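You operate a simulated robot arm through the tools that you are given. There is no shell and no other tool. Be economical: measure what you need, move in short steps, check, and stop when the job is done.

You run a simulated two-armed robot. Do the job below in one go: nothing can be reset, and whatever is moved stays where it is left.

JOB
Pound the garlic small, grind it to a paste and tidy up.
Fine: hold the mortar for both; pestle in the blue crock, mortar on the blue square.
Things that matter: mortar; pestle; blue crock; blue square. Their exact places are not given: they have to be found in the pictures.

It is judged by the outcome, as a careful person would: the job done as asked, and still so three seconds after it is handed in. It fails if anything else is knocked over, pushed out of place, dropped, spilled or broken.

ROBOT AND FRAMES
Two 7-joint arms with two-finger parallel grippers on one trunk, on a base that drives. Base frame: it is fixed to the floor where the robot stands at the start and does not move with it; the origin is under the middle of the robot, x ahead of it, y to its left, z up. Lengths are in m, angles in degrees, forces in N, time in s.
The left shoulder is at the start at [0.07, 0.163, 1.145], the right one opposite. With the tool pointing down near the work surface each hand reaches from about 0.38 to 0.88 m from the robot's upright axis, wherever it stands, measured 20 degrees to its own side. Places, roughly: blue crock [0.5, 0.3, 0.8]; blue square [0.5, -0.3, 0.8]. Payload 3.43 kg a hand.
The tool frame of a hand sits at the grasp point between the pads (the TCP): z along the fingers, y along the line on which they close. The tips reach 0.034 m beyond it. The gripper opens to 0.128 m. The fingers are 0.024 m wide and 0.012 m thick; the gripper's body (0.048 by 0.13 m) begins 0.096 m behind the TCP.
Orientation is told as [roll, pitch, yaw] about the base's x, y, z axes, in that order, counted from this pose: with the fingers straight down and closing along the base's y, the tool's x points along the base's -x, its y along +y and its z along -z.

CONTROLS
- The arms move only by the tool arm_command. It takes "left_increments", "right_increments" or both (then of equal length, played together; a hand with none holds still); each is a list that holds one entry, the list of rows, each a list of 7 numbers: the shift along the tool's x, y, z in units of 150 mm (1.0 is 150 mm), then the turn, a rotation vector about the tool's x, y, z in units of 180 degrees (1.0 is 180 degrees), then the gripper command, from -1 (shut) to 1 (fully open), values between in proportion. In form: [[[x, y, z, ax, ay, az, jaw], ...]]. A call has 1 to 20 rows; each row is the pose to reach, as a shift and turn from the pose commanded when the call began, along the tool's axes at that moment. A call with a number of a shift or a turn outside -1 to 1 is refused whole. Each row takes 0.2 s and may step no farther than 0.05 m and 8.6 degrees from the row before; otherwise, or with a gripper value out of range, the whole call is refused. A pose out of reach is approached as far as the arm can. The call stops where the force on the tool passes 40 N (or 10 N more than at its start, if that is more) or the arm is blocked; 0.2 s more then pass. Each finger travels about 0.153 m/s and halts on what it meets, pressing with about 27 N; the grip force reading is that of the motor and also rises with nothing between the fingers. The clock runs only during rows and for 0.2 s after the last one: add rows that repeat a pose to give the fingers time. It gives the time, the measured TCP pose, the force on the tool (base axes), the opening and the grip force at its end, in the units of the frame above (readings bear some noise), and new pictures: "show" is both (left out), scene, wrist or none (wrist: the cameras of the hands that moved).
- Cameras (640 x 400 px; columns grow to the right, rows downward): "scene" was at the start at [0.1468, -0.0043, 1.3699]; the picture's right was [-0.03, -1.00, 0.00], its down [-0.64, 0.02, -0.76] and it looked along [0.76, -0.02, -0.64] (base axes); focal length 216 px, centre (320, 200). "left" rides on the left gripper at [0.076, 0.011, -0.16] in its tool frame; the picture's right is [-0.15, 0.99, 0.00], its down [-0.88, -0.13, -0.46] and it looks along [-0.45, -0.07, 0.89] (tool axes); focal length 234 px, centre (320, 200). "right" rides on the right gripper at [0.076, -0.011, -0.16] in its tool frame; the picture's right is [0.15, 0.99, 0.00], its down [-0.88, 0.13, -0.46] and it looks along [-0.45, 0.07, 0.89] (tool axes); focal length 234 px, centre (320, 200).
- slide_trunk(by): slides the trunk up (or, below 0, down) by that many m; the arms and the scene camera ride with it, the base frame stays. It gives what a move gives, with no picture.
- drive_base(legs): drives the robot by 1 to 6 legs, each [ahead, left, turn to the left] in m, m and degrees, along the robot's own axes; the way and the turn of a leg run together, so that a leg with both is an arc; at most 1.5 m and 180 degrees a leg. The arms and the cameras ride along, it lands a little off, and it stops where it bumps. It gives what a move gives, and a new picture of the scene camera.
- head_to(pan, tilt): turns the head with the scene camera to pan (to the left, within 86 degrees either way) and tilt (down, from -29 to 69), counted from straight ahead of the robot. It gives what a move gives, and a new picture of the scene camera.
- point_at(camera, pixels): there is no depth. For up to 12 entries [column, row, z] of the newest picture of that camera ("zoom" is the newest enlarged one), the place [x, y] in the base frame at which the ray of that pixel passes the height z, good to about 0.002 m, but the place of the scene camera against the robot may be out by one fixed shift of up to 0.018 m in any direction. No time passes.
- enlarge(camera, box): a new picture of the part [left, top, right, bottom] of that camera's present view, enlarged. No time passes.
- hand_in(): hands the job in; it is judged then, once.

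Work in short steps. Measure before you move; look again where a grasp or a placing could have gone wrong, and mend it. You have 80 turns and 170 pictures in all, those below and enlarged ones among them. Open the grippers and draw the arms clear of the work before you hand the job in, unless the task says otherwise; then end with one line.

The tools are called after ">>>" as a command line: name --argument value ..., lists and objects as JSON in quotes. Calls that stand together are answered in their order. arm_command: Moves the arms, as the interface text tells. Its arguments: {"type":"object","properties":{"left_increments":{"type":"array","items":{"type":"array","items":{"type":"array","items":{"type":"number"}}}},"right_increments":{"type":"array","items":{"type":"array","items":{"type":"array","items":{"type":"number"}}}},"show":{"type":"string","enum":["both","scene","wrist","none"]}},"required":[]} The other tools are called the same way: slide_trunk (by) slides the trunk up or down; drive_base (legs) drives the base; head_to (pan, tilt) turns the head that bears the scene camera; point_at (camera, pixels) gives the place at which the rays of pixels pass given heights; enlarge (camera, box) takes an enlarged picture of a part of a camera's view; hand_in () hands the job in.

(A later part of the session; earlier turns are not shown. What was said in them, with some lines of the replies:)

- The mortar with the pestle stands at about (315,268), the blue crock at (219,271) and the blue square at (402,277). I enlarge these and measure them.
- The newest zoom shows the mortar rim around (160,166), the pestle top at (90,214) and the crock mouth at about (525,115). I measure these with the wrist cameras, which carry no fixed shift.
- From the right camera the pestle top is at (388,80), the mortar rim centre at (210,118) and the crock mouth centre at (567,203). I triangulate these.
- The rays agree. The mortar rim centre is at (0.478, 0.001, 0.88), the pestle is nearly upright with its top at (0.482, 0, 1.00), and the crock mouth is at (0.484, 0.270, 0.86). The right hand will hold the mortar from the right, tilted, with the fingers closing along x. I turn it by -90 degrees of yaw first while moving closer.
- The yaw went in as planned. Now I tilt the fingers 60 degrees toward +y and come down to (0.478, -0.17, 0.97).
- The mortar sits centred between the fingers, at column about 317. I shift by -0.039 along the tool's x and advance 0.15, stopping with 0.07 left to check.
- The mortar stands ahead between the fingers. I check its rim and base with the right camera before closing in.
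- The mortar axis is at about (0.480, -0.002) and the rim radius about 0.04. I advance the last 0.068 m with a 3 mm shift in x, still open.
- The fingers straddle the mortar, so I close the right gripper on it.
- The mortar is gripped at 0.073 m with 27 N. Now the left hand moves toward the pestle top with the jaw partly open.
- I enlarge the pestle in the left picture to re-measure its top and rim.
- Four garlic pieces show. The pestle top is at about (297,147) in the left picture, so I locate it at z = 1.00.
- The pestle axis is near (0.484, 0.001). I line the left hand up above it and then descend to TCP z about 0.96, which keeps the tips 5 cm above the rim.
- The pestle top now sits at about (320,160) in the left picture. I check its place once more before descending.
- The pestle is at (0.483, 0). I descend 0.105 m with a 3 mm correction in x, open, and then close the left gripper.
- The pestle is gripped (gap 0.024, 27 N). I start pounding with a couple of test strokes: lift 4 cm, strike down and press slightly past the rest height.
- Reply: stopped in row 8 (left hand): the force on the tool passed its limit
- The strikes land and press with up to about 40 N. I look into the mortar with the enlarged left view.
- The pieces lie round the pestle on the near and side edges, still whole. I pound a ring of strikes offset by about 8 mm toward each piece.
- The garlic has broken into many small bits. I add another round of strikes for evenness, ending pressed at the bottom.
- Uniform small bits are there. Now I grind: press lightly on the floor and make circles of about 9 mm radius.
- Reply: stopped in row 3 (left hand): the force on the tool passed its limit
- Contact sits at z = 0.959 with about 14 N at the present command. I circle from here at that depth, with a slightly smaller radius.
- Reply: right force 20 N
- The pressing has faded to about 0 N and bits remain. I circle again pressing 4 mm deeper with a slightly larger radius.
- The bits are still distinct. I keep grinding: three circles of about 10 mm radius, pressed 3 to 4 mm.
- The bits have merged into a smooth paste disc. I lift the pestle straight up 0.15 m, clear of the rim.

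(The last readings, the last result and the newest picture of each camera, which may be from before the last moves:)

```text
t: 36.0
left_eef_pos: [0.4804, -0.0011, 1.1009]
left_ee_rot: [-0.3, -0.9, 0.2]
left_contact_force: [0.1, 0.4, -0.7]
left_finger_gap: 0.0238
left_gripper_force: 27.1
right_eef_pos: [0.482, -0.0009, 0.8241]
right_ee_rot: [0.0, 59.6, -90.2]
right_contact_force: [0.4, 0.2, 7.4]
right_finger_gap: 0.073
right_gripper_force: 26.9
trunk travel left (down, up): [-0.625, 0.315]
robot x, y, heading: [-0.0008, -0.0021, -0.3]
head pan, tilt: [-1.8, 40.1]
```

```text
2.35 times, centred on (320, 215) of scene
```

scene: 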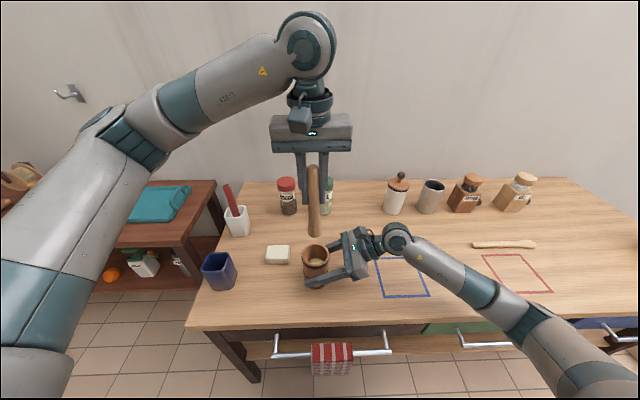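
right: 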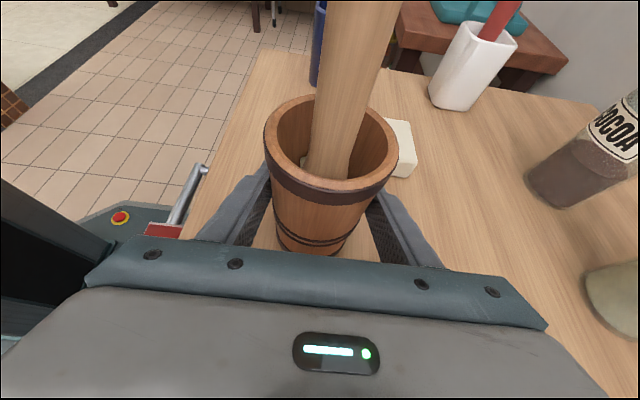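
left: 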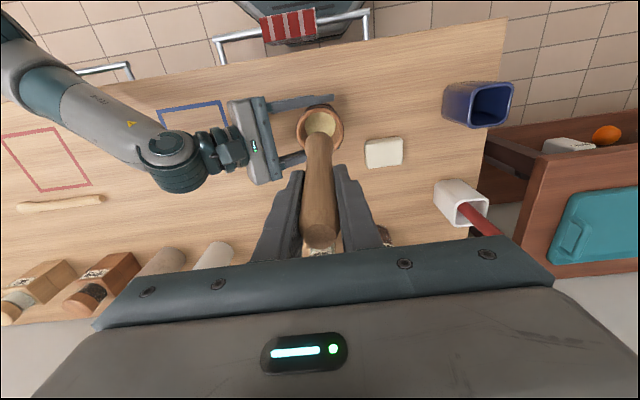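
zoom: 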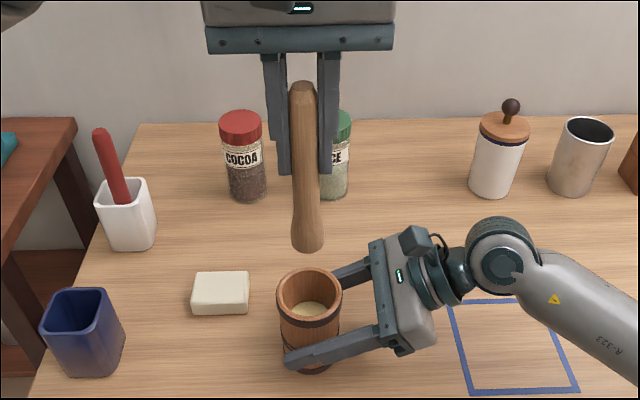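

The paste is good and the pestle hangs nearly vertical. I carry it toward the crock at (0.484, 0.270), the first 0.15 m now.

>>> arm_command --left_increments '[[[0, 0.2, 0, 0, 0, 0, -1], [0, 0.4, 0, 0, 0, 0, -1], [0, 0.6, 0, 0, 0, 0, -1], [-0.01, 0.8, 0, 0, 0, 0, -1], [-0.02, 1, 0, 0, 0, 0, -1]]]' --show "none"

>>> arm_command --left_increments '[[[0, 0.2, 0, 0, 0, 0, -1], [0, 0.4, 0, 0, 0, 0, -1], [0, 0.6, 0, 0, 0, 0, -1], [0, 0.8, 0, 0, 0, 0, -1], [0, 0.8, 0, 0, 0, 0, -1]]]'

```text
t: 37.2
left_eef_pos: [0.4831, 0.1508, 1.0998]
left_ee_rot: [-0.5, -0.9, 0.2]
left_contact_force: [-0.2, -0.4, -1.4]
left_finger_gap: 0.0234
left_gripper_force: 27.8
right_eef_pos: [0.4829, -0.0018, 0.8228]
right_ee_rot: [0.0, 59.6, -90.2]
right_contact_force: [-0.5, 0.4, 6.1]
right_finger_gap: 0.0728
right_gripper_force: 26.6
trunk travel left (down, up): [-0.625, 0.315]
robot x, y, heading: [0.0006, 0.0003, 0.2]
head pan, tilt: [-1.8, 40.1]
```

```text
t: 38.4
left_eef_pos: [0.4837, 0.2718, 1.0999]
left_ee_rot: [-0.4, -0.9, 0.1]
left_contact_force: [0.2, -0.1, -1.1]
left_finger_gap: 0.0234
left_gripper_force: 27.2
right_eef_pos: [0.4816, -0.0025, 0.8231]
right_ee_rot: [-0.1, 59.6, -90.2]
right_contact_force: [0.1, -0.9, 7.5]
right_finger_gap: 0.0728
right_gripper_force: 27.0
trunk travel left (down, up): [-0.625, 0.315]
robot x, y, heading: [0.0007, -0.0015, 0.2]
head pan, tilt: [-1.8, 40.1]
```

scene: 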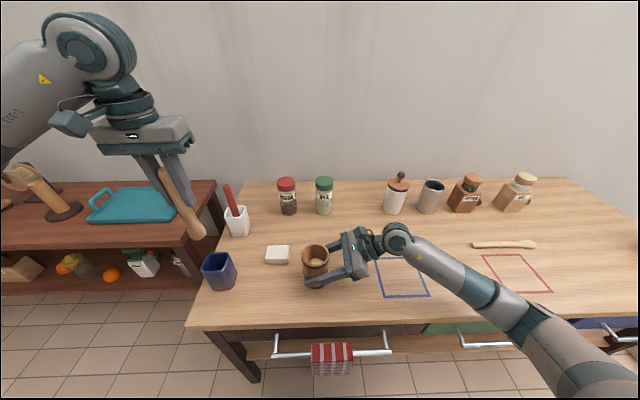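
left: 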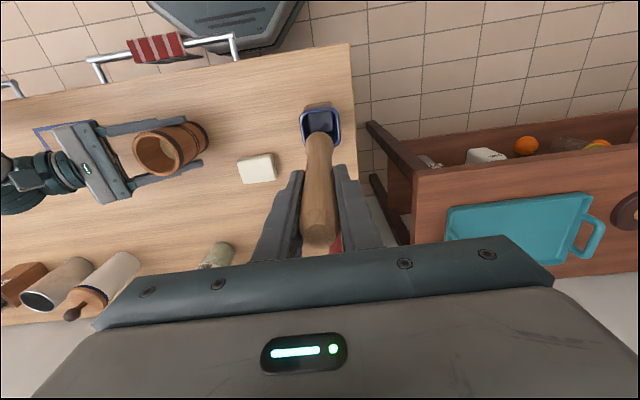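

The pestle hangs above the crock, whose mouth is at about (320,127). I enlarge to check the alignment.

>>> enlarge --camera "left" --box '[280, 90, 360, 170]'

>>> enlarge --camera "scene" --box '[140, 150, 260, 300]'

>>> point_at --camera "left" --pixels '[[320, 127, 0.86], [301, 110, 0.86], [340, 145, 0.86]]'

```text
5.00 times, centred on (320, 130) of left
```

zoom: 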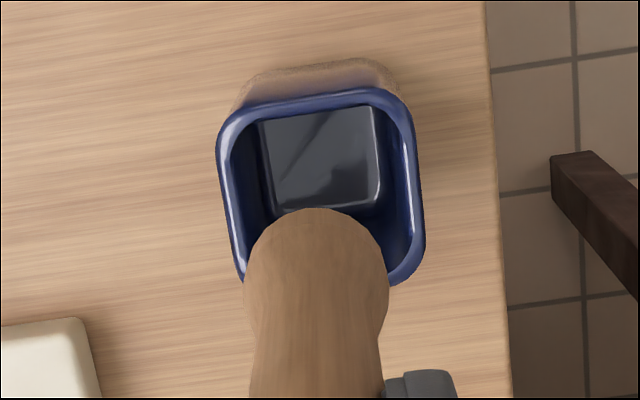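

```text
2.67 times, centred on (200, 225) of scene
```

zoom: 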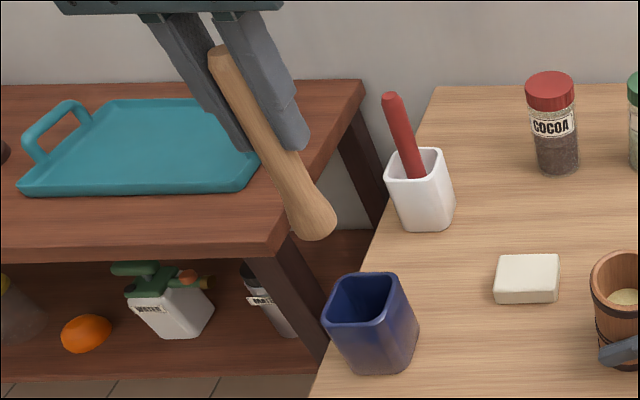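

```text
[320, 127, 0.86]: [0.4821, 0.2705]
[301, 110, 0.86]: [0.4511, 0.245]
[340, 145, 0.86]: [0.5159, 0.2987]
```

I locate the pestle head (zoom about (316,265), full about (319,143)) near z = 0.94 to see whether it hangs straight.

>>> point_at --camera "left" --pixels '[[319, 143, 0.94], [319, 143, 0.96], [319, 132, 0.94], [305, 155, 0.96], [334, 153, 0.96], [320, 225, 1.15], [320, 225, 1.14]]'

```text
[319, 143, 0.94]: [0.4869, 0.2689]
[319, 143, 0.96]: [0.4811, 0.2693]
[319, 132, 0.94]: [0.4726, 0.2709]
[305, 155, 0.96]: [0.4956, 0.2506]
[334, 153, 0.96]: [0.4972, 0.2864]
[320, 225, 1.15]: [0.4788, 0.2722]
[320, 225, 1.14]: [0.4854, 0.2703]
```

The head is within a few mm of the crock's centre. I lower 0.13 m in steps and look before touching down.

>>> arm_command --left_increments '[[[0.01, 0.005, 0.2, 0, 0, 0, -1], [0.01, 0.005, 0.4, 0, 0, 0, -1], [0.01, 0.005, 0.6, 0, 0, 0, -1], [0.01, 0.005, 0.75, 0, 0, 0, -1], [0.01, 0.005, 0.87, 0, 0, 0, -1], [0.01, 0.005, 0.87, 0, 0, 0, -1]]]'

```text
t: 39.8
left_eef_pos: [0.4838, 0.2722, 0.9693]
left_ee_rot: [-0.4, -0.9, 0.2]
left_contact_force: [0.4, -0.1, -1.2]
left_finger_gap: 0.0236
left_gripper_force: 27.4
right_eef_pos: [0.4818, -0.0026, 0.8237]
right_ee_rot: [0.0, 59.6, -90.2]
right_contact_force: [-1.8, -1.2, 5.2]
right_finger_gap: 0.0729
right_gripper_force: 26.9
trunk travel left (down, up): [-0.625, 0.315]
robot x, y, heading: [0.0002, 0.0014, -0.1]
head pan, tilt: [-1.8, 40.1]
```

scene: 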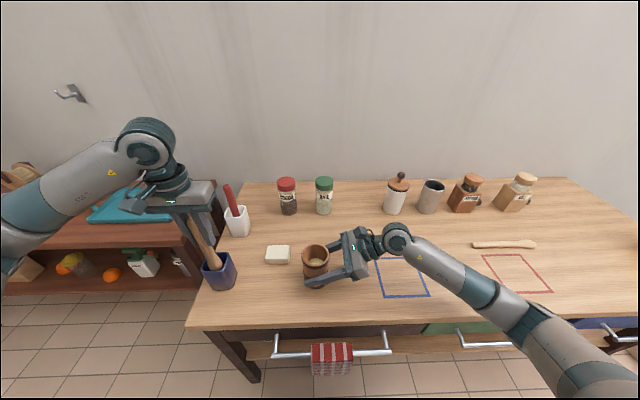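
left: 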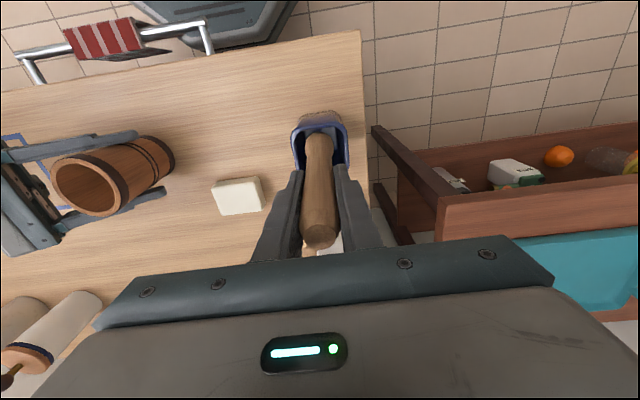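

The pestle head is inside the crock. I lower in small steps to feel the floor.

>>> arm_command --left_increments '[[[0, 0, 0.04, 0, 0, 0, -1], [0, 0, 0.08, 0, 0, 0, -1], [0, 0, 0.12, 0, 0, 0, -1], [0, 0, 0.14, 0, 0, 0, -1]]]' --show "none"

```text
t: 40.8
left_eef_pos: [0.4849, 0.2696, 0.9477]
left_ee_rot: [-0.5, -0.9, 0.3]
left_contact_force: [-0.3, 0.0, -1.1]
left_finger_gap: 0.0233
left_gripper_force: 26.9
right_eef_pos: [0.4828, -0.0002, 0.8234]
right_ee_rot: [-0.1, 59.6, -90.1]
right_contact_force: [-1.4, 0.0, 4.7]
right_finger_gap: 0.0728
right_gripper_force: 26.7
trunk travel left (down, up): [-0.625, 0.315]
robot x, y, heading: [0.0011, -0.0016, -0.0]
head pan, tilt: [-1.8, 40.1]
```

No contact yet at z = 0.948, so I lower a further 1.5 cm.

>>> arm_command --left_increments '[[[0, 0, 0.03, 0, 0, 0, -1], [0, 0, 0.06, 0, 0, 0, -1], [0, 0, 0.08, 0, 0, 0, -1], [0, 0, 0.1, 0, 0, 0, -1]]]'

```text
t: 41.8
left_eef_pos: [0.4857, 0.2698, 0.9327]
left_ee_rot: [-0.3, -0.8, 0.3]
left_contact_force: [0.0, 0.0, -1.1]
left_finger_gap: 0.0235
left_gripper_force: 27.0
right_eef_pos: [0.4821, -0.0014, 0.8235]
right_ee_rot: [-0.1, 59.6, -90.3]
right_contact_force: [-2.0, -0.6, 3.3]
right_finger_gap: 0.073
right_gripper_force: 26.9
trunk travel left (down, up): [-0.625, 0.315]
robot x, y, heading: [0.0003, 0.0023, 0.1]
head pan, tilt: [-1.8, 40.1]
```

scene: 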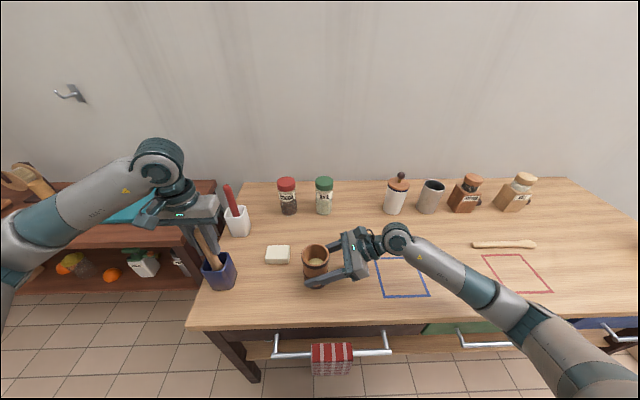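
left: 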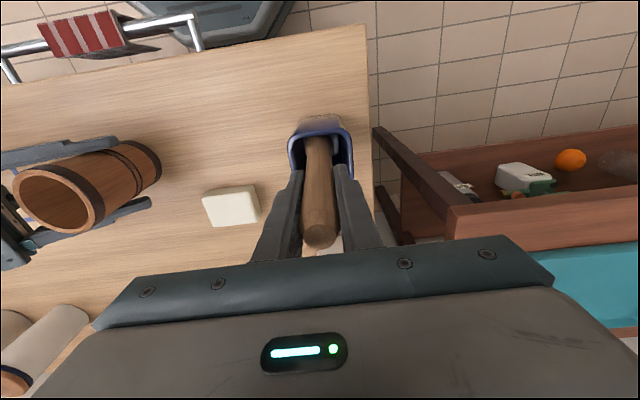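

Still no contact, and the tips at 0.899 are above the rim at 0.86. I lower another 1.2 cm.

>>> arm_command --left_increments '[[[0, 0, 0.02, 0, 0, 0, -1], [0, 0, 0.04, 0, 0, 0, -1], [0, 0, 0.06, 0, 0, 0, -1], [0, 0, 0.08, 0, 0, 0, -1]]]' --show "none"

```text
t: 42.8
left_eef_pos: [0.484, 0.2695, 0.9206]
left_ee_rot: [-0.4, -0.9, 0.2]
left_contact_force: [0.7, -0.2, -0.8]
left_finger_gap: 0.0236
left_gripper_force: 26.6
right_eef_pos: [0.4813, -0.0022, 0.8234]
right_ee_rot: [-0.1, 59.5, -90.2]
right_contact_force: [-2.1, -1.0, 2.7]
right_finger_gap: 0.0728
right_gripper_force: 27.0
trunk travel left (down, up): [-0.625, 0.315]
robot x, y, heading: [-0.001, 0.0028, -0.3]
head pan, tilt: [-1.8, 40.1]
```

Still free. I lower another 1 cm, which puts the tips at about 0.877.

>>> arm_command --left_increments '[[[0, 0, 0.02, 0, 0, 0, -1], [0, 0, 0.04, 0, 0, 0, -1], [0, 0, 0.06, 0, 0, 0, -1], [0, 0, 0.065, 0, 0, 0, -1]]]'

>>> enlarge --camera "scene" --box '[160, 180, 260, 300]'

```text
t: 43.8
left_eef_pos: [0.4858, 0.2689, 0.912]
left_ee_rot: [-0.5, -0.8, 0.3]
left_contact_force: [0.4, -0.3, -1.2]
left_finger_gap: 0.0234
left_gripper_force: 27.3
right_eef_pos: [0.4813, -0.0022, 0.8239]
right_ee_rot: [-0.1, 59.7, -90.2]
right_contact_force: [-2.9, -0.2, 3.1]
right_finger_gap: 0.0731
right_gripper_force: 26.7
trunk travel left (down, up): [-0.625, 0.315]
robot x, y, heading: [0.0001, -0.0032, 0.3]
head pan, tilt: [-1.8, 40.1]
```

scene: 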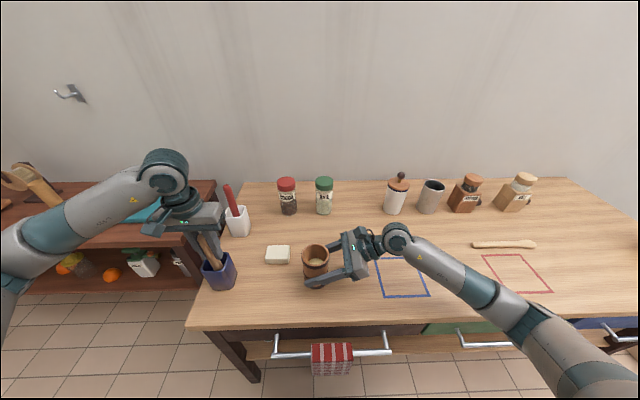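
left: 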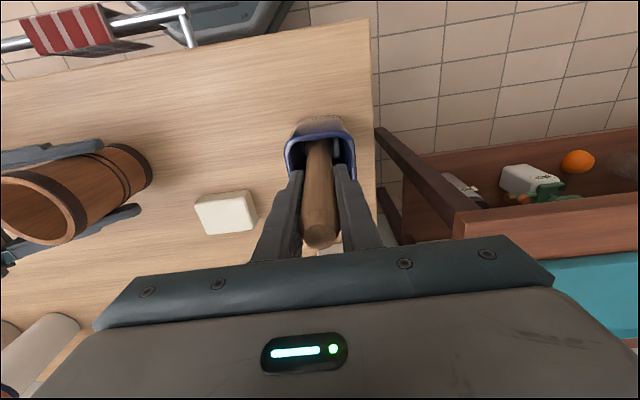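

```text
3.33 times, centred on (210, 240) of scene
```

zoom: 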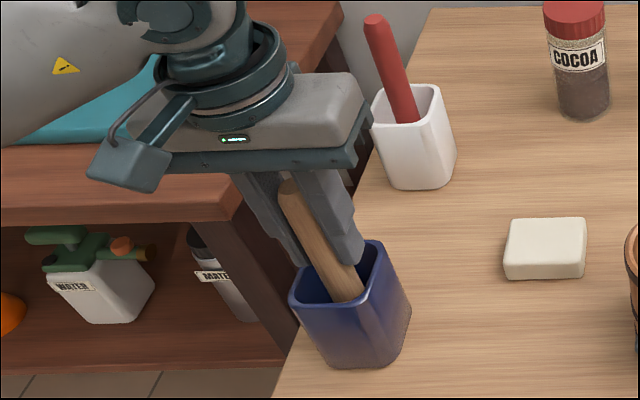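

Still no contact. I lower 1 cm more, the last step before the tips reach the rim height.

>>> arm_command --left_increments '[[[0, 0, 0.02, 0, 0, 0, -1], [0, 0, 0.035, 0, 0, 0, -1], [0, 0, 0.05, 0, 0, 0, -1], [0, 0, 0.06, 0, 0, 0, -1]]]'

>>> enlarge --camera "left" --box '[260, 100, 380, 260]'

```text
t: 44.8
left_eef_pos: [0.4851, 0.2704, 0.9017]
left_ee_rot: [-0.4, -0.8, 0.1]
left_contact_force: [-0.1, -0.1, -1.7]
left_finger_gap: 0.0234
left_gripper_force: 27.1
right_eef_pos: [0.4823, -0.0014, 0.8244]
right_ee_rot: [-0.1, 59.7, -90.3]
right_contact_force: [-1.4, 0.5, 2.3]
right_finger_gap: 0.073
right_gripper_force: 27.4
trunk travel left (down, up): [-0.625, 0.315]
robot x, y, heading: [-0.001, -0.0, -0.2]
head pan, tilt: [-1.8, 40.1]
```

scene: 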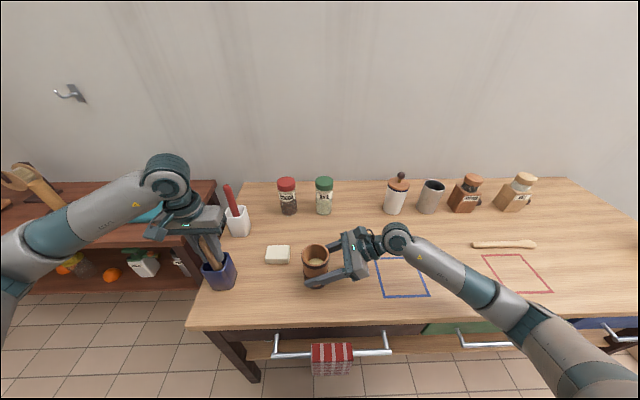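
left: 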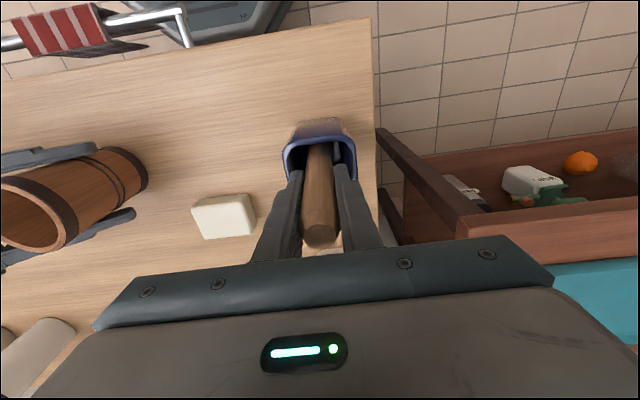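

```text
2.50 times, centred on (320, 180) of left
```

zoom: 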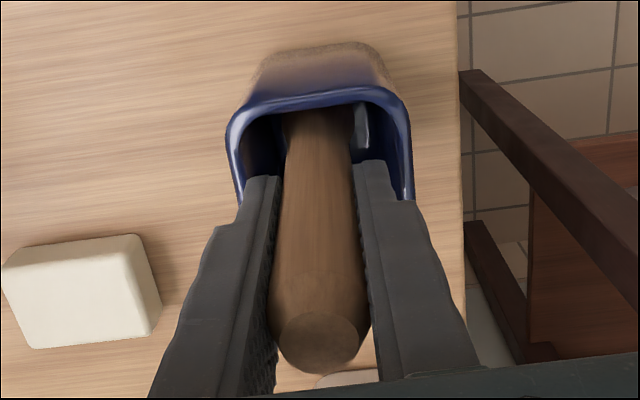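

The tips are at the rim height and the fingers (±0.024) still fit inside the mouth. The pestle end should be nearly on the floor, so I feel down another 8 mm.

>>> arm_command --left_increments '[[[0, 0, 0.015, 0, 0, 0, -1], [0, 0, 0.03, 0, 0, 0, -1], [0, 0, 0.04, 0, 0, 0, -1], [0, 0, 0.053, 0, 0, 0, -1]]]' --show "none"

```text
t: 45.8
left_eef_pos: [0.4841, 0.2691, 0.8953]
left_ee_rot: [-0.3, -1.1, 0.3]
left_contact_force: [-0.8, 2.6, 23.6]
left_finger_gap: 0.0234
left_gripper_force: 27.0
right_eef_pos: [0.4815, -0.0023, 0.8242]
right_ee_rot: [0.0, 59.6, -90.2]
right_contact_force: [0.4, 0.4, 0.4]
right_finger_gap: 0.0729
right_gripper_force: 26.4
trunk travel left (down, up): [-0.625, 0.315]
robot x, y, heading: [0.0043, 0.0011, -0.0]
head pan, tilt: [-1.8, 40.1]
```

The pestle stands on the crock floor (23.6 N). I ease 2 mm up, open slightly to release and lift straight off.

>>> arm_command --left_increments '[[[0, 0, -0.025, 0, 0, 0, -1], [0, 0, -0.025, 0, 0, 0, -0.5], [0, 0, -0.025, 0, 0, 0, -0.45], [0, 0, -0.06, 0, 0, 0, -0.42], [0, 0, -0.2, 0, 0, 0, -0.3], [0, 0, -0.4, 0, 0, 0, -0.2], [0, 0, -0.65, 0, 0, 0, 0], [0, 0, -0.95, 0, 0, 0, 0]]]'

>>> enlarge --camera "scene" --box '[160, 160, 280, 300]'

```text
t: 47.6
left_eef_pos: [0.4806, 0.2728, 1.0346]
left_ee_rot: [-0.4, -0.9, 0.3]
left_contact_force: [-0.6, -0.2, -0.4]
left_finger_gap: 0.0639
left_gripper_force: 0.1
right_eef_pos: [0.4814, -0.0018, 0.8244]
right_ee_rot: [0.0, 59.5, -90.2]
right_contact_force: [-0.4, -1.2, 3.5]
right_finger_gap: 0.0728
right_gripper_force: 27.3
trunk travel left (down, up): [-0.625, 0.315]
robot x, y, heading: [0.0018, 0.0019, -0.0]
head pan, tilt: [-1.8, 40.1]
```

scene: 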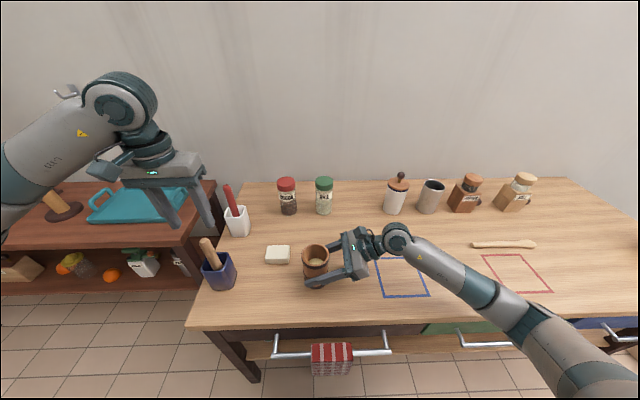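
left: 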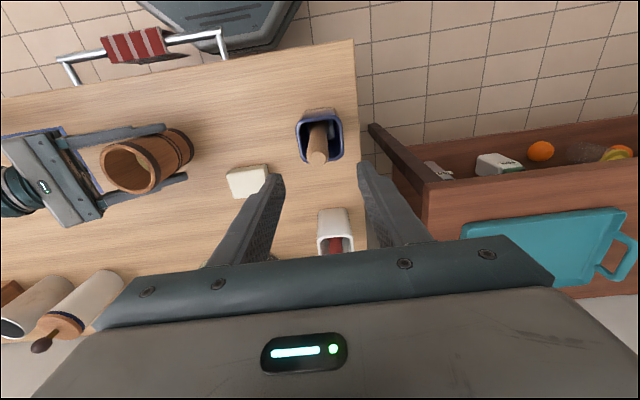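

```text
2.86 times, centred on (220, 230) of scene
```

zoom: 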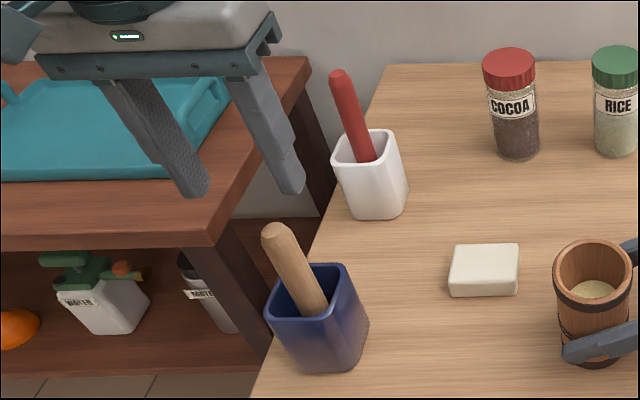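

The pestle stands in the crock. I raise the left hand clear and use its camera to view the blue square.

>>> arm_command --left_increments '[[[0, 0, -0.25, 0, 0, 0, 0.3], [0, 0, -0.5, 0, 0, 0, 0.6], [0, 0, -0.75, 0, 0, 0, 1], [0, -0.15, -0.95, 0, 0, 0, 1], [0, -0.3, -1, 0, 0, 0, 1], [0, -0.3, -1, 0, 0, 0, 1]]]'

```text
t: 49.0
left_eef_pos: [0.4802, 0.2277, 1.1858]
left_ee_rot: [-0.4, -0.9, 0.2]
left_contact_force: [0.3, 0.2, -0.1]
left_finger_gap: 0.1282
left_gripper_force: 0.0
right_eef_pos: [0.4818, -0.0008, 0.8241]
right_ee_rot: [-0.1, 59.7, -90.3]
right_contact_force: [-1.2, -0.7, 3.1]
right_finger_gap: 0.0729
right_gripper_force: 26.9
trunk travel left (down, up): [-0.625, 0.315]
robot x, y, heading: [-0.0004, -0.0012, -0.1]
head pan, tilt: [-1.8, 40.1]
```

scene: 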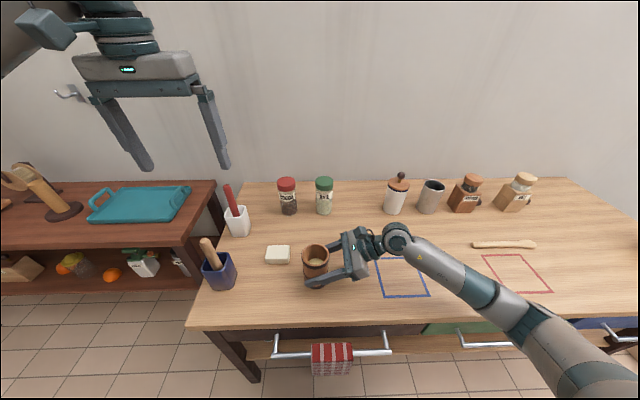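
left: 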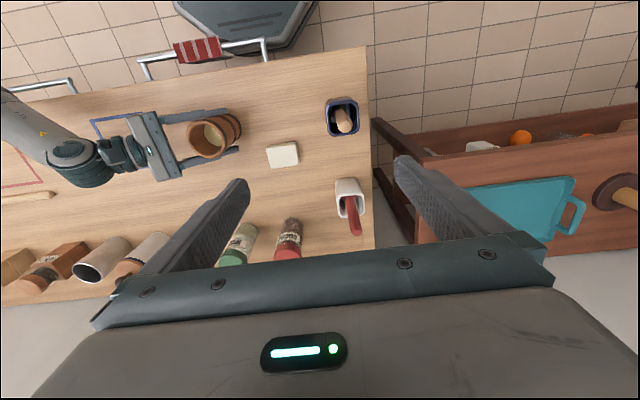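

In the left view the square's near right corner is at about (91,121) and the near left corner about (150,111). I compare these and the soap with the scene camera.

>>> point_at --camera "left" --pixels '[[91, 121, 0.76], [150, 111, 0.76], [283, 154, 0.785], [210, 137, 0.88]]'

>>> point_at --camera "scene" --pixels '[[429, 295, 0.76], [384, 297, 0.76], [278, 253, 0.785], [417, 258, 0.76], [375, 259, 0.76], [316, 257, 0.88]]'

>>> enlarge --camera "left" --box '[60, 80, 260, 205]'

```text
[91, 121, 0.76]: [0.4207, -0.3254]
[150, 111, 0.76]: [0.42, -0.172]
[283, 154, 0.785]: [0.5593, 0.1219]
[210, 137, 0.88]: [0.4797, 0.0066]
```

```text
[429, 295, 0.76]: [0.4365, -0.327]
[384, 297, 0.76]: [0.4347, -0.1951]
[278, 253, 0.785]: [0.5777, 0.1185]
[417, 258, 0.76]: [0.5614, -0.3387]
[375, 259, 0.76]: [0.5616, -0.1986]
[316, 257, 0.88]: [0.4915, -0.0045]
```

```text
3.20 times, centred on (160, 142) of left
```

zoom: 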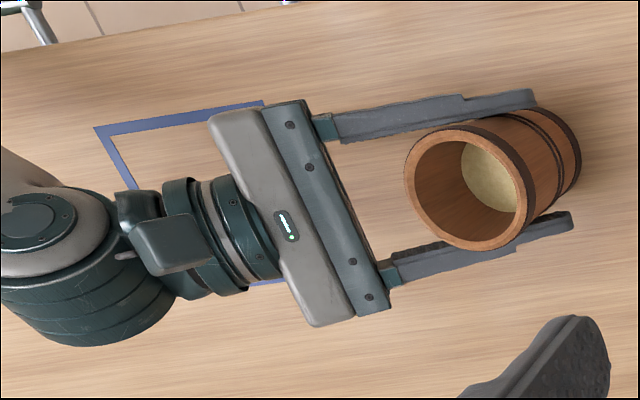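

Both views put the square's centre at about (0.484, -0.262), the scene camera being about 15 mm off in x. I lift the mortar 4 cm and carry it level the first half of the way.

>>> arm_command --right_increments '[[[0.077, 0, -0.044, 0, 0, 0, -1], [0.154, 0, -0.089, 0, 0, 0, -1], [0.231, 0, -0.133, 0, 0, 0, -1], [0.16, 0, -0.258, 0, 0, 0, -1], [0.087, 0, -0.383, 0, 0, 0, -1], [0.014, 0, -0.508, 0, 0, 0, -1], [-0.058, 0, -0.633, 0, 0, 0, -1], [-0.13, 0, -0.758, 0, 0, 0, -1], [-0.202, 0, -0.884, 0, 0, 0, -1], [-0.202, 0, -0.884, 0, 0, 0, -1]]]'

```text
t: 51.2
left_eef_pos: [0.4818, 0.2276, 1.1861]
left_ee_rot: [-0.4, -0.8, 0.3]
left_contact_force: [0.2, 0.6, -0.5]
left_finger_gap: 0.1277
left_gripper_force: 0.1
right_eef_pos: [0.482, -0.1315, 0.8647]
right_ee_rot: [-0.3, 59.5, -90.2]
right_contact_force: [0.4, -0.4, -2.9]
right_finger_gap: 0.0729
right_gripper_force: 26.5
trunk travel left (down, up): [-0.625, 0.315]
robot x, y, heading: [-0.001, 0.003, 0.1]
head pan, tilt: [-1.8, 40.1]
```

scene: 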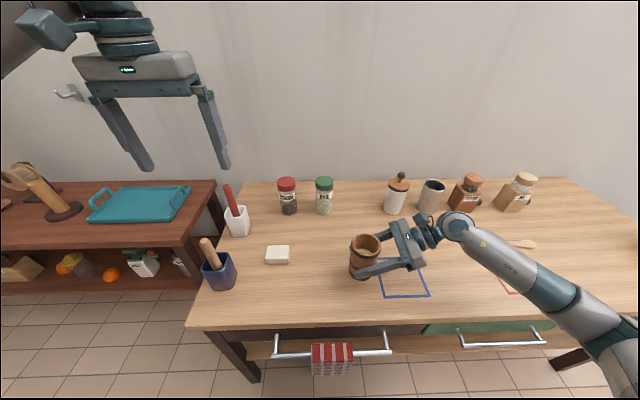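
right: 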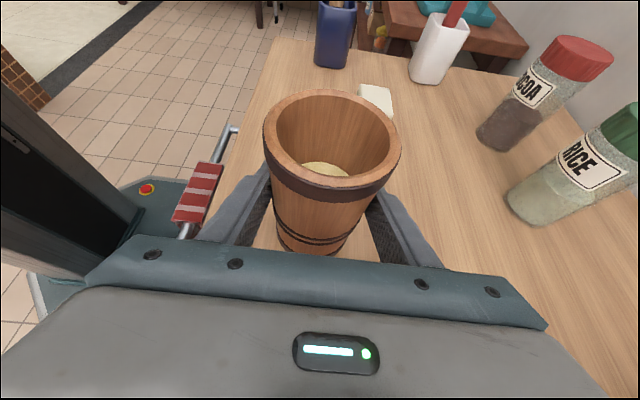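

The mortar hangs level. I carry it the other 0.13 m.

>>> arm_command --right_increments '[[[-0.072, 0, -0.125, 0, 0, 0, -1], [-0.144, 0, -0.25, 0, 0, 0, -1], [-0.217, 0.005, -0.375, 0, 0, 0, -1], [-0.289, 0.01, -0.5, 0, 0, 0, -1], [-0.361, 0.013, -0.626, 0, 0, 0, -1], [-0.433, 0.013, -0.751, 0, 0, 0, -1], [-0.433, 0.013, -0.751, 0, 0, 0, -1]]]'

>>> enlarge --camera "scene" --box '[350, 200, 510, 320]'

>>> enlarge --camera "left" --box '[0, 60, 260, 222]'

```text
t: 52.8
left_eef_pos: [0.4825, 0.2272, 1.1857]
left_ee_rot: [-0.4, -0.8, 0.3]
left_contact_force: [0.2, -0.6, 0.8]
left_finger_gap: 0.1281
left_gripper_force: 0.0
right_eef_pos: [0.4824, -0.2626, 0.8653]
right_ee_rot: [-0.1, 59.6, -90.3]
right_contact_force: [0.1, 0.6, -2.7]
right_finger_gap: 0.073
right_gripper_force: 26.9
trunk travel left (down, up): [-0.625, 0.315]
robot x, y, heading: [-0.0025, 0.0021, 0.1]
head pan, tilt: [-1.8, 40.1]
```

scene: 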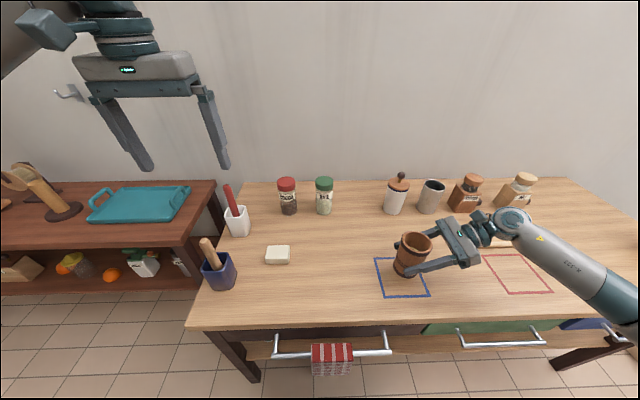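
right: 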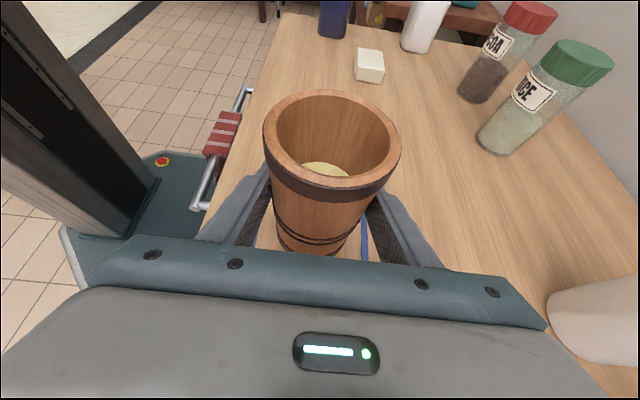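

```text
3.33 times, centred on (430, 260) of scene
```

zoom: 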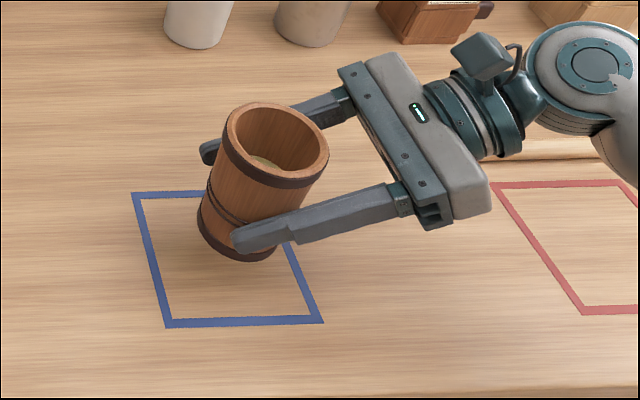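

```text
2.46 times, centred on (130, 141) of left
```

zoom: 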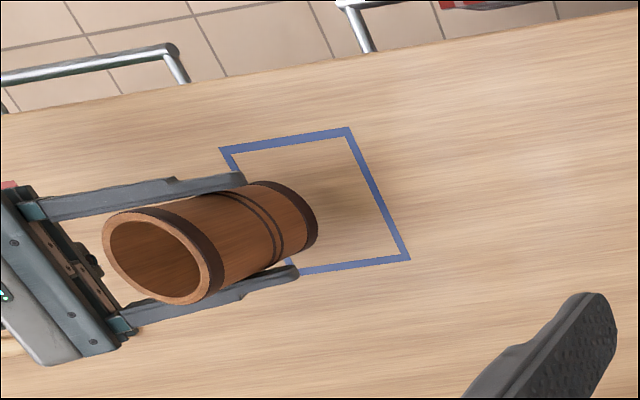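

The square's corners now show in the left zoom: (222,150), (349,129) and (408,258). I measure them.

>>> point_at --camera "zoom" --pixels '[[222, 151, 0.76], [349, 130, 0.76], [407, 258, 0.76]]'

```text
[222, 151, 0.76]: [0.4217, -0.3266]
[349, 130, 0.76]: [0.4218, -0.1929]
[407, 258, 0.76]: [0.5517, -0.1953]
```

The square's centre is (0.487, -0.260), so the mortar is within 5 mm of it. I lower it with a 4 mm shift in x to the table.

>>> arm_command --right_increments '[[[-0.07, 0.03, 0.04, 0, 0, 0, -1], [-0.14, 0.03, 0.08, 0, 0, 0, -1], [-0.19, 0.03, 0.109, 0, 0, 0, -1], [-0.214, 0.03, 0.123, 0, 0, 0, -1], [-0.226, 0.03, 0.13, 0, 0, 0, -1], [-0.232, 0.03, 0.134, 0, 0, 0, -1]]]'

>>> enlarge --camera "scene" --box '[350, 200, 510, 320]'

```text
t: 54.2
left_eef_pos: [0.4813, 0.2282, 1.186]
left_ee_rot: [-0.4, -0.8, 0.3]
left_contact_force: [-0.2, 0.2, -0.5]
left_finger_gap: 0.128
left_gripper_force: 0.0
right_eef_pos: [0.4875, -0.2628, 0.8243]
right_ee_rot: [-0.1, 59.7, -90.3]
right_contact_force: [0.1, -0.2, -3.7]
right_finger_gap: 0.073
right_gripper_force: 26.7
trunk travel left (down, up): [-0.625, 0.315]
robot x, y, heading: [-0.0032, 0.0007, -0.1]
head pan, tilt: [-1.8, 40.1]
```

scene: 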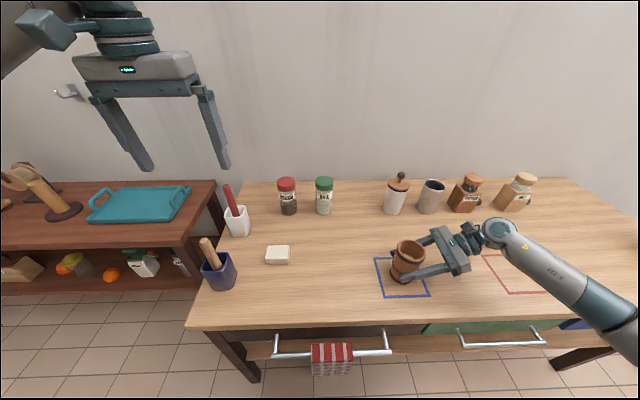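
right: 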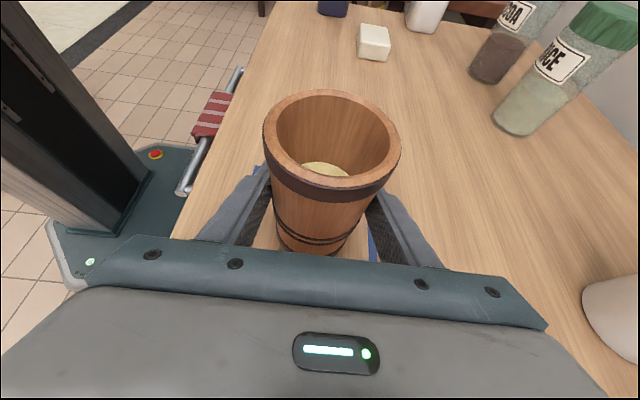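

```text
3.33 times, centred on (430, 260) of scene
```

zoom: 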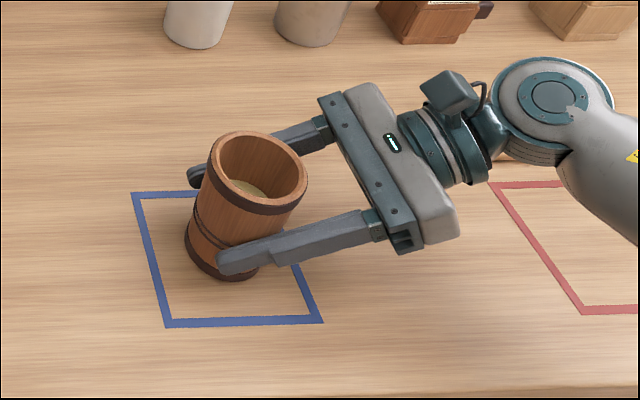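

Force -3.7 N means it still hangs just above the table. I feel down another 4 mm.

>>> arm_command --right_increments '[[[-0.008, 0, 0.0045, 0, 0, 0, -1], [-0.015, 0, 0.009, 0, 0, 0, -1], [-0.023, 0, 0.0133, 0, 0, 0, -1]]]' --show "none"

```text
t: 55.0
left_eef_pos: [0.4801, 0.2274, 1.1875]
left_ee_rot: [-0.5, -1.0, 0.2]
left_contact_force: [-0.9, 0.1, -0.8]
left_finger_gap: 0.1282
left_gripper_force: 0.0
right_eef_pos: [0.4874, -0.262, 0.8237]
right_ee_rot: [0.3, 59.7, -89.9]
right_contact_force: [0.0, -2.3, 16.7]
right_finger_gap: 0.0729
right_gripper_force: 26.4
trunk travel left (down, up): [-0.625, 0.315]
robot x, y, heading: [-0.0013, 0.0018, 0.0]
head pan, tilt: [-1.8, 40.1]
```

The mortar is on the table (16.7 N). I ease the pressure by 2 mm and open the right gripper.

>>> arm_command --right_increments '[[[0.011, 0, -0.0065, 0, 0, 0, -1], [0.011, 0, -0.0065, 0, 0, 0, 0.3], [0.011, 0, -0.0065, 0, 0, 0, 0.6], [0.011, 0, -0.0065, 0, 0, 0, 1], [0.011, 0, -0.0065, 0, 0, 0, 1]]]'

```text
t: 56.2
left_eef_pos: [0.4812, 0.2278, 1.1868]
left_ee_rot: [-0.4, -0.9, 0.3]
left_contact_force: [0.4, 0.0, -0.4]
left_finger_gap: 0.128
left_gripper_force: 0.0
right_eef_pos: [0.4868, -0.2606, 0.8234]
right_ee_rot: [-0.1, 59.6, -90.4]
right_contact_force: [-0.1, 0.7, -0.5]
right_finger_gap: 0.1277
right_gripper_force: 0.1
trunk travel left (down, up): [-0.625, 0.315]
robot x, y, heading: [0.0035, -0.0016, -0.2]
head pan, tilt: [-1.8, 40.1]
```

scene: 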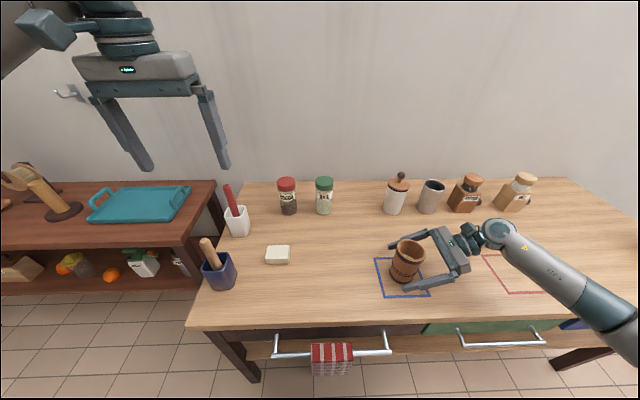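
right: 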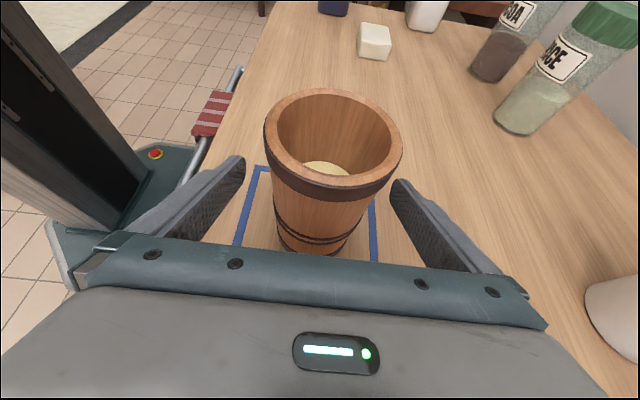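

The mortar stands free inside the square. I back the right hand out along the fingers and up.

>>> arm_command --right_increments '[[[0, 0, -0.15, 0, 0, 0, 1], [0, 0, -0.35, 0, 0, 0, 1], [0, 0, -0.6, 0, 0, 0, 1], [0.1, 0, -0.8, 0, 0, 0, 1], [0.35, 0, -0.9, 0, 0, 0, 1], [0.6, 0, -1, 0, 0, 0, 1], [0.85, 0, -1, 0, 0, 0, 1]]]'

>>> enlarge --camera "scene" --box '[350, 200, 510, 320]'

>>> enlarge --camera "left" --box '[0, 60, 380, 220]'

```text
t: 57.8
left_eef_pos: [0.4821, 0.2285, 1.1865]
left_ee_rot: [-0.5, -0.8, 0.2]
left_contact_force: [0.3, -0.1, -0.1]
left_finger_gap: 0.1279
left_gripper_force: 0.1
right_eef_pos: [0.4903, -0.3254, 1.0099]
right_ee_rot: [-0.1, 59.6, -90.3]
right_contact_force: [0.4, -0.6, 0.7]
right_finger_gap: 0.1281
right_gripper_force: 0.1
trunk travel left (down, up): [-0.625, 0.315]
robot x, y, heading: [-0.0021, 0.0004, 0.1]
head pan, tilt: [-1.8, 40.1]
```

scene: 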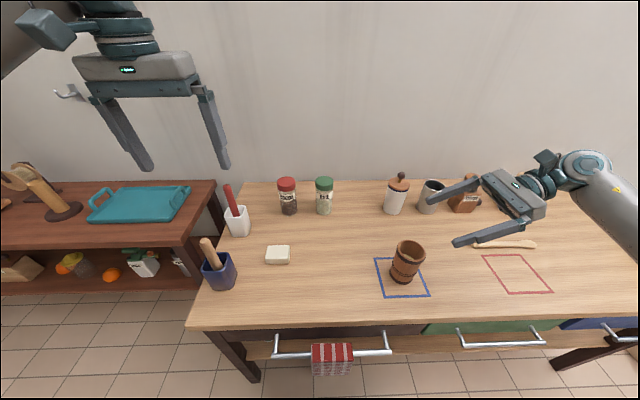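
right: 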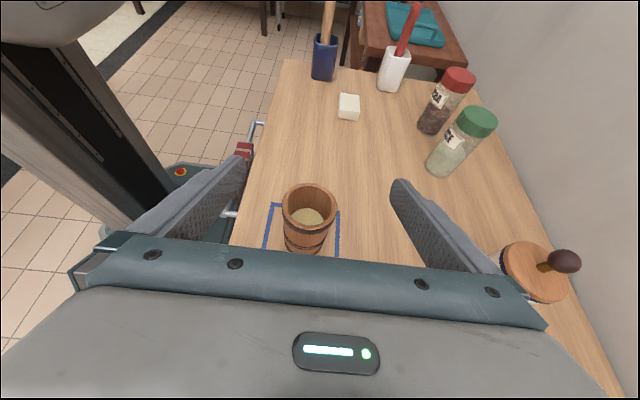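

```text
3.33 times, centred on (430, 260) of scene
```

zoom: 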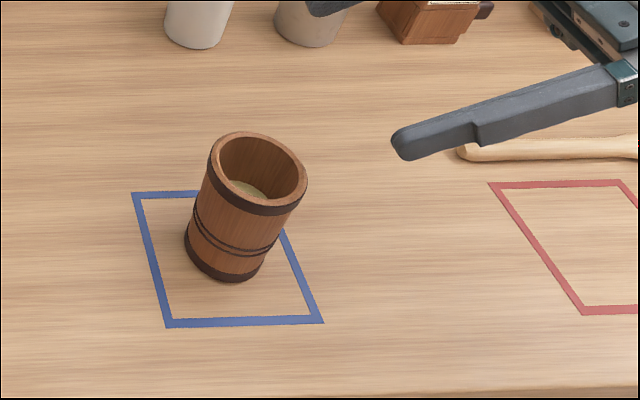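

```text
1.68 times, centred on (190, 140) of left
```

zoom: 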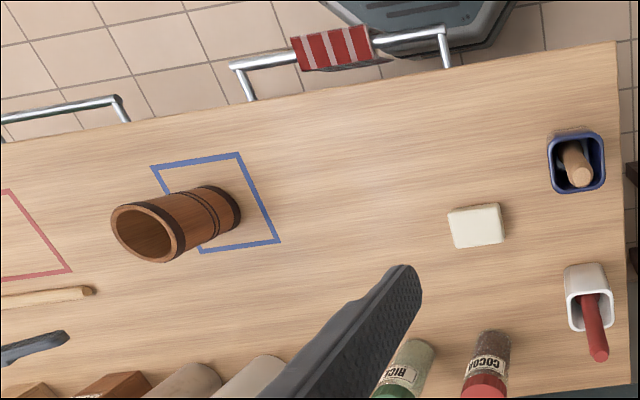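

The mortar stands in the blue square with the paste in it, and the pestle is in the blue crock. Everything else is undisturbed and both hands are open and clear, so I hand in.

>>> hand_in

```text
The job is handed in.
```

The garlic is pounded and ground to a paste with the mortar held for both; the pestle is in the blue crock, the mortar stands on the blue square, and the job is handed in.
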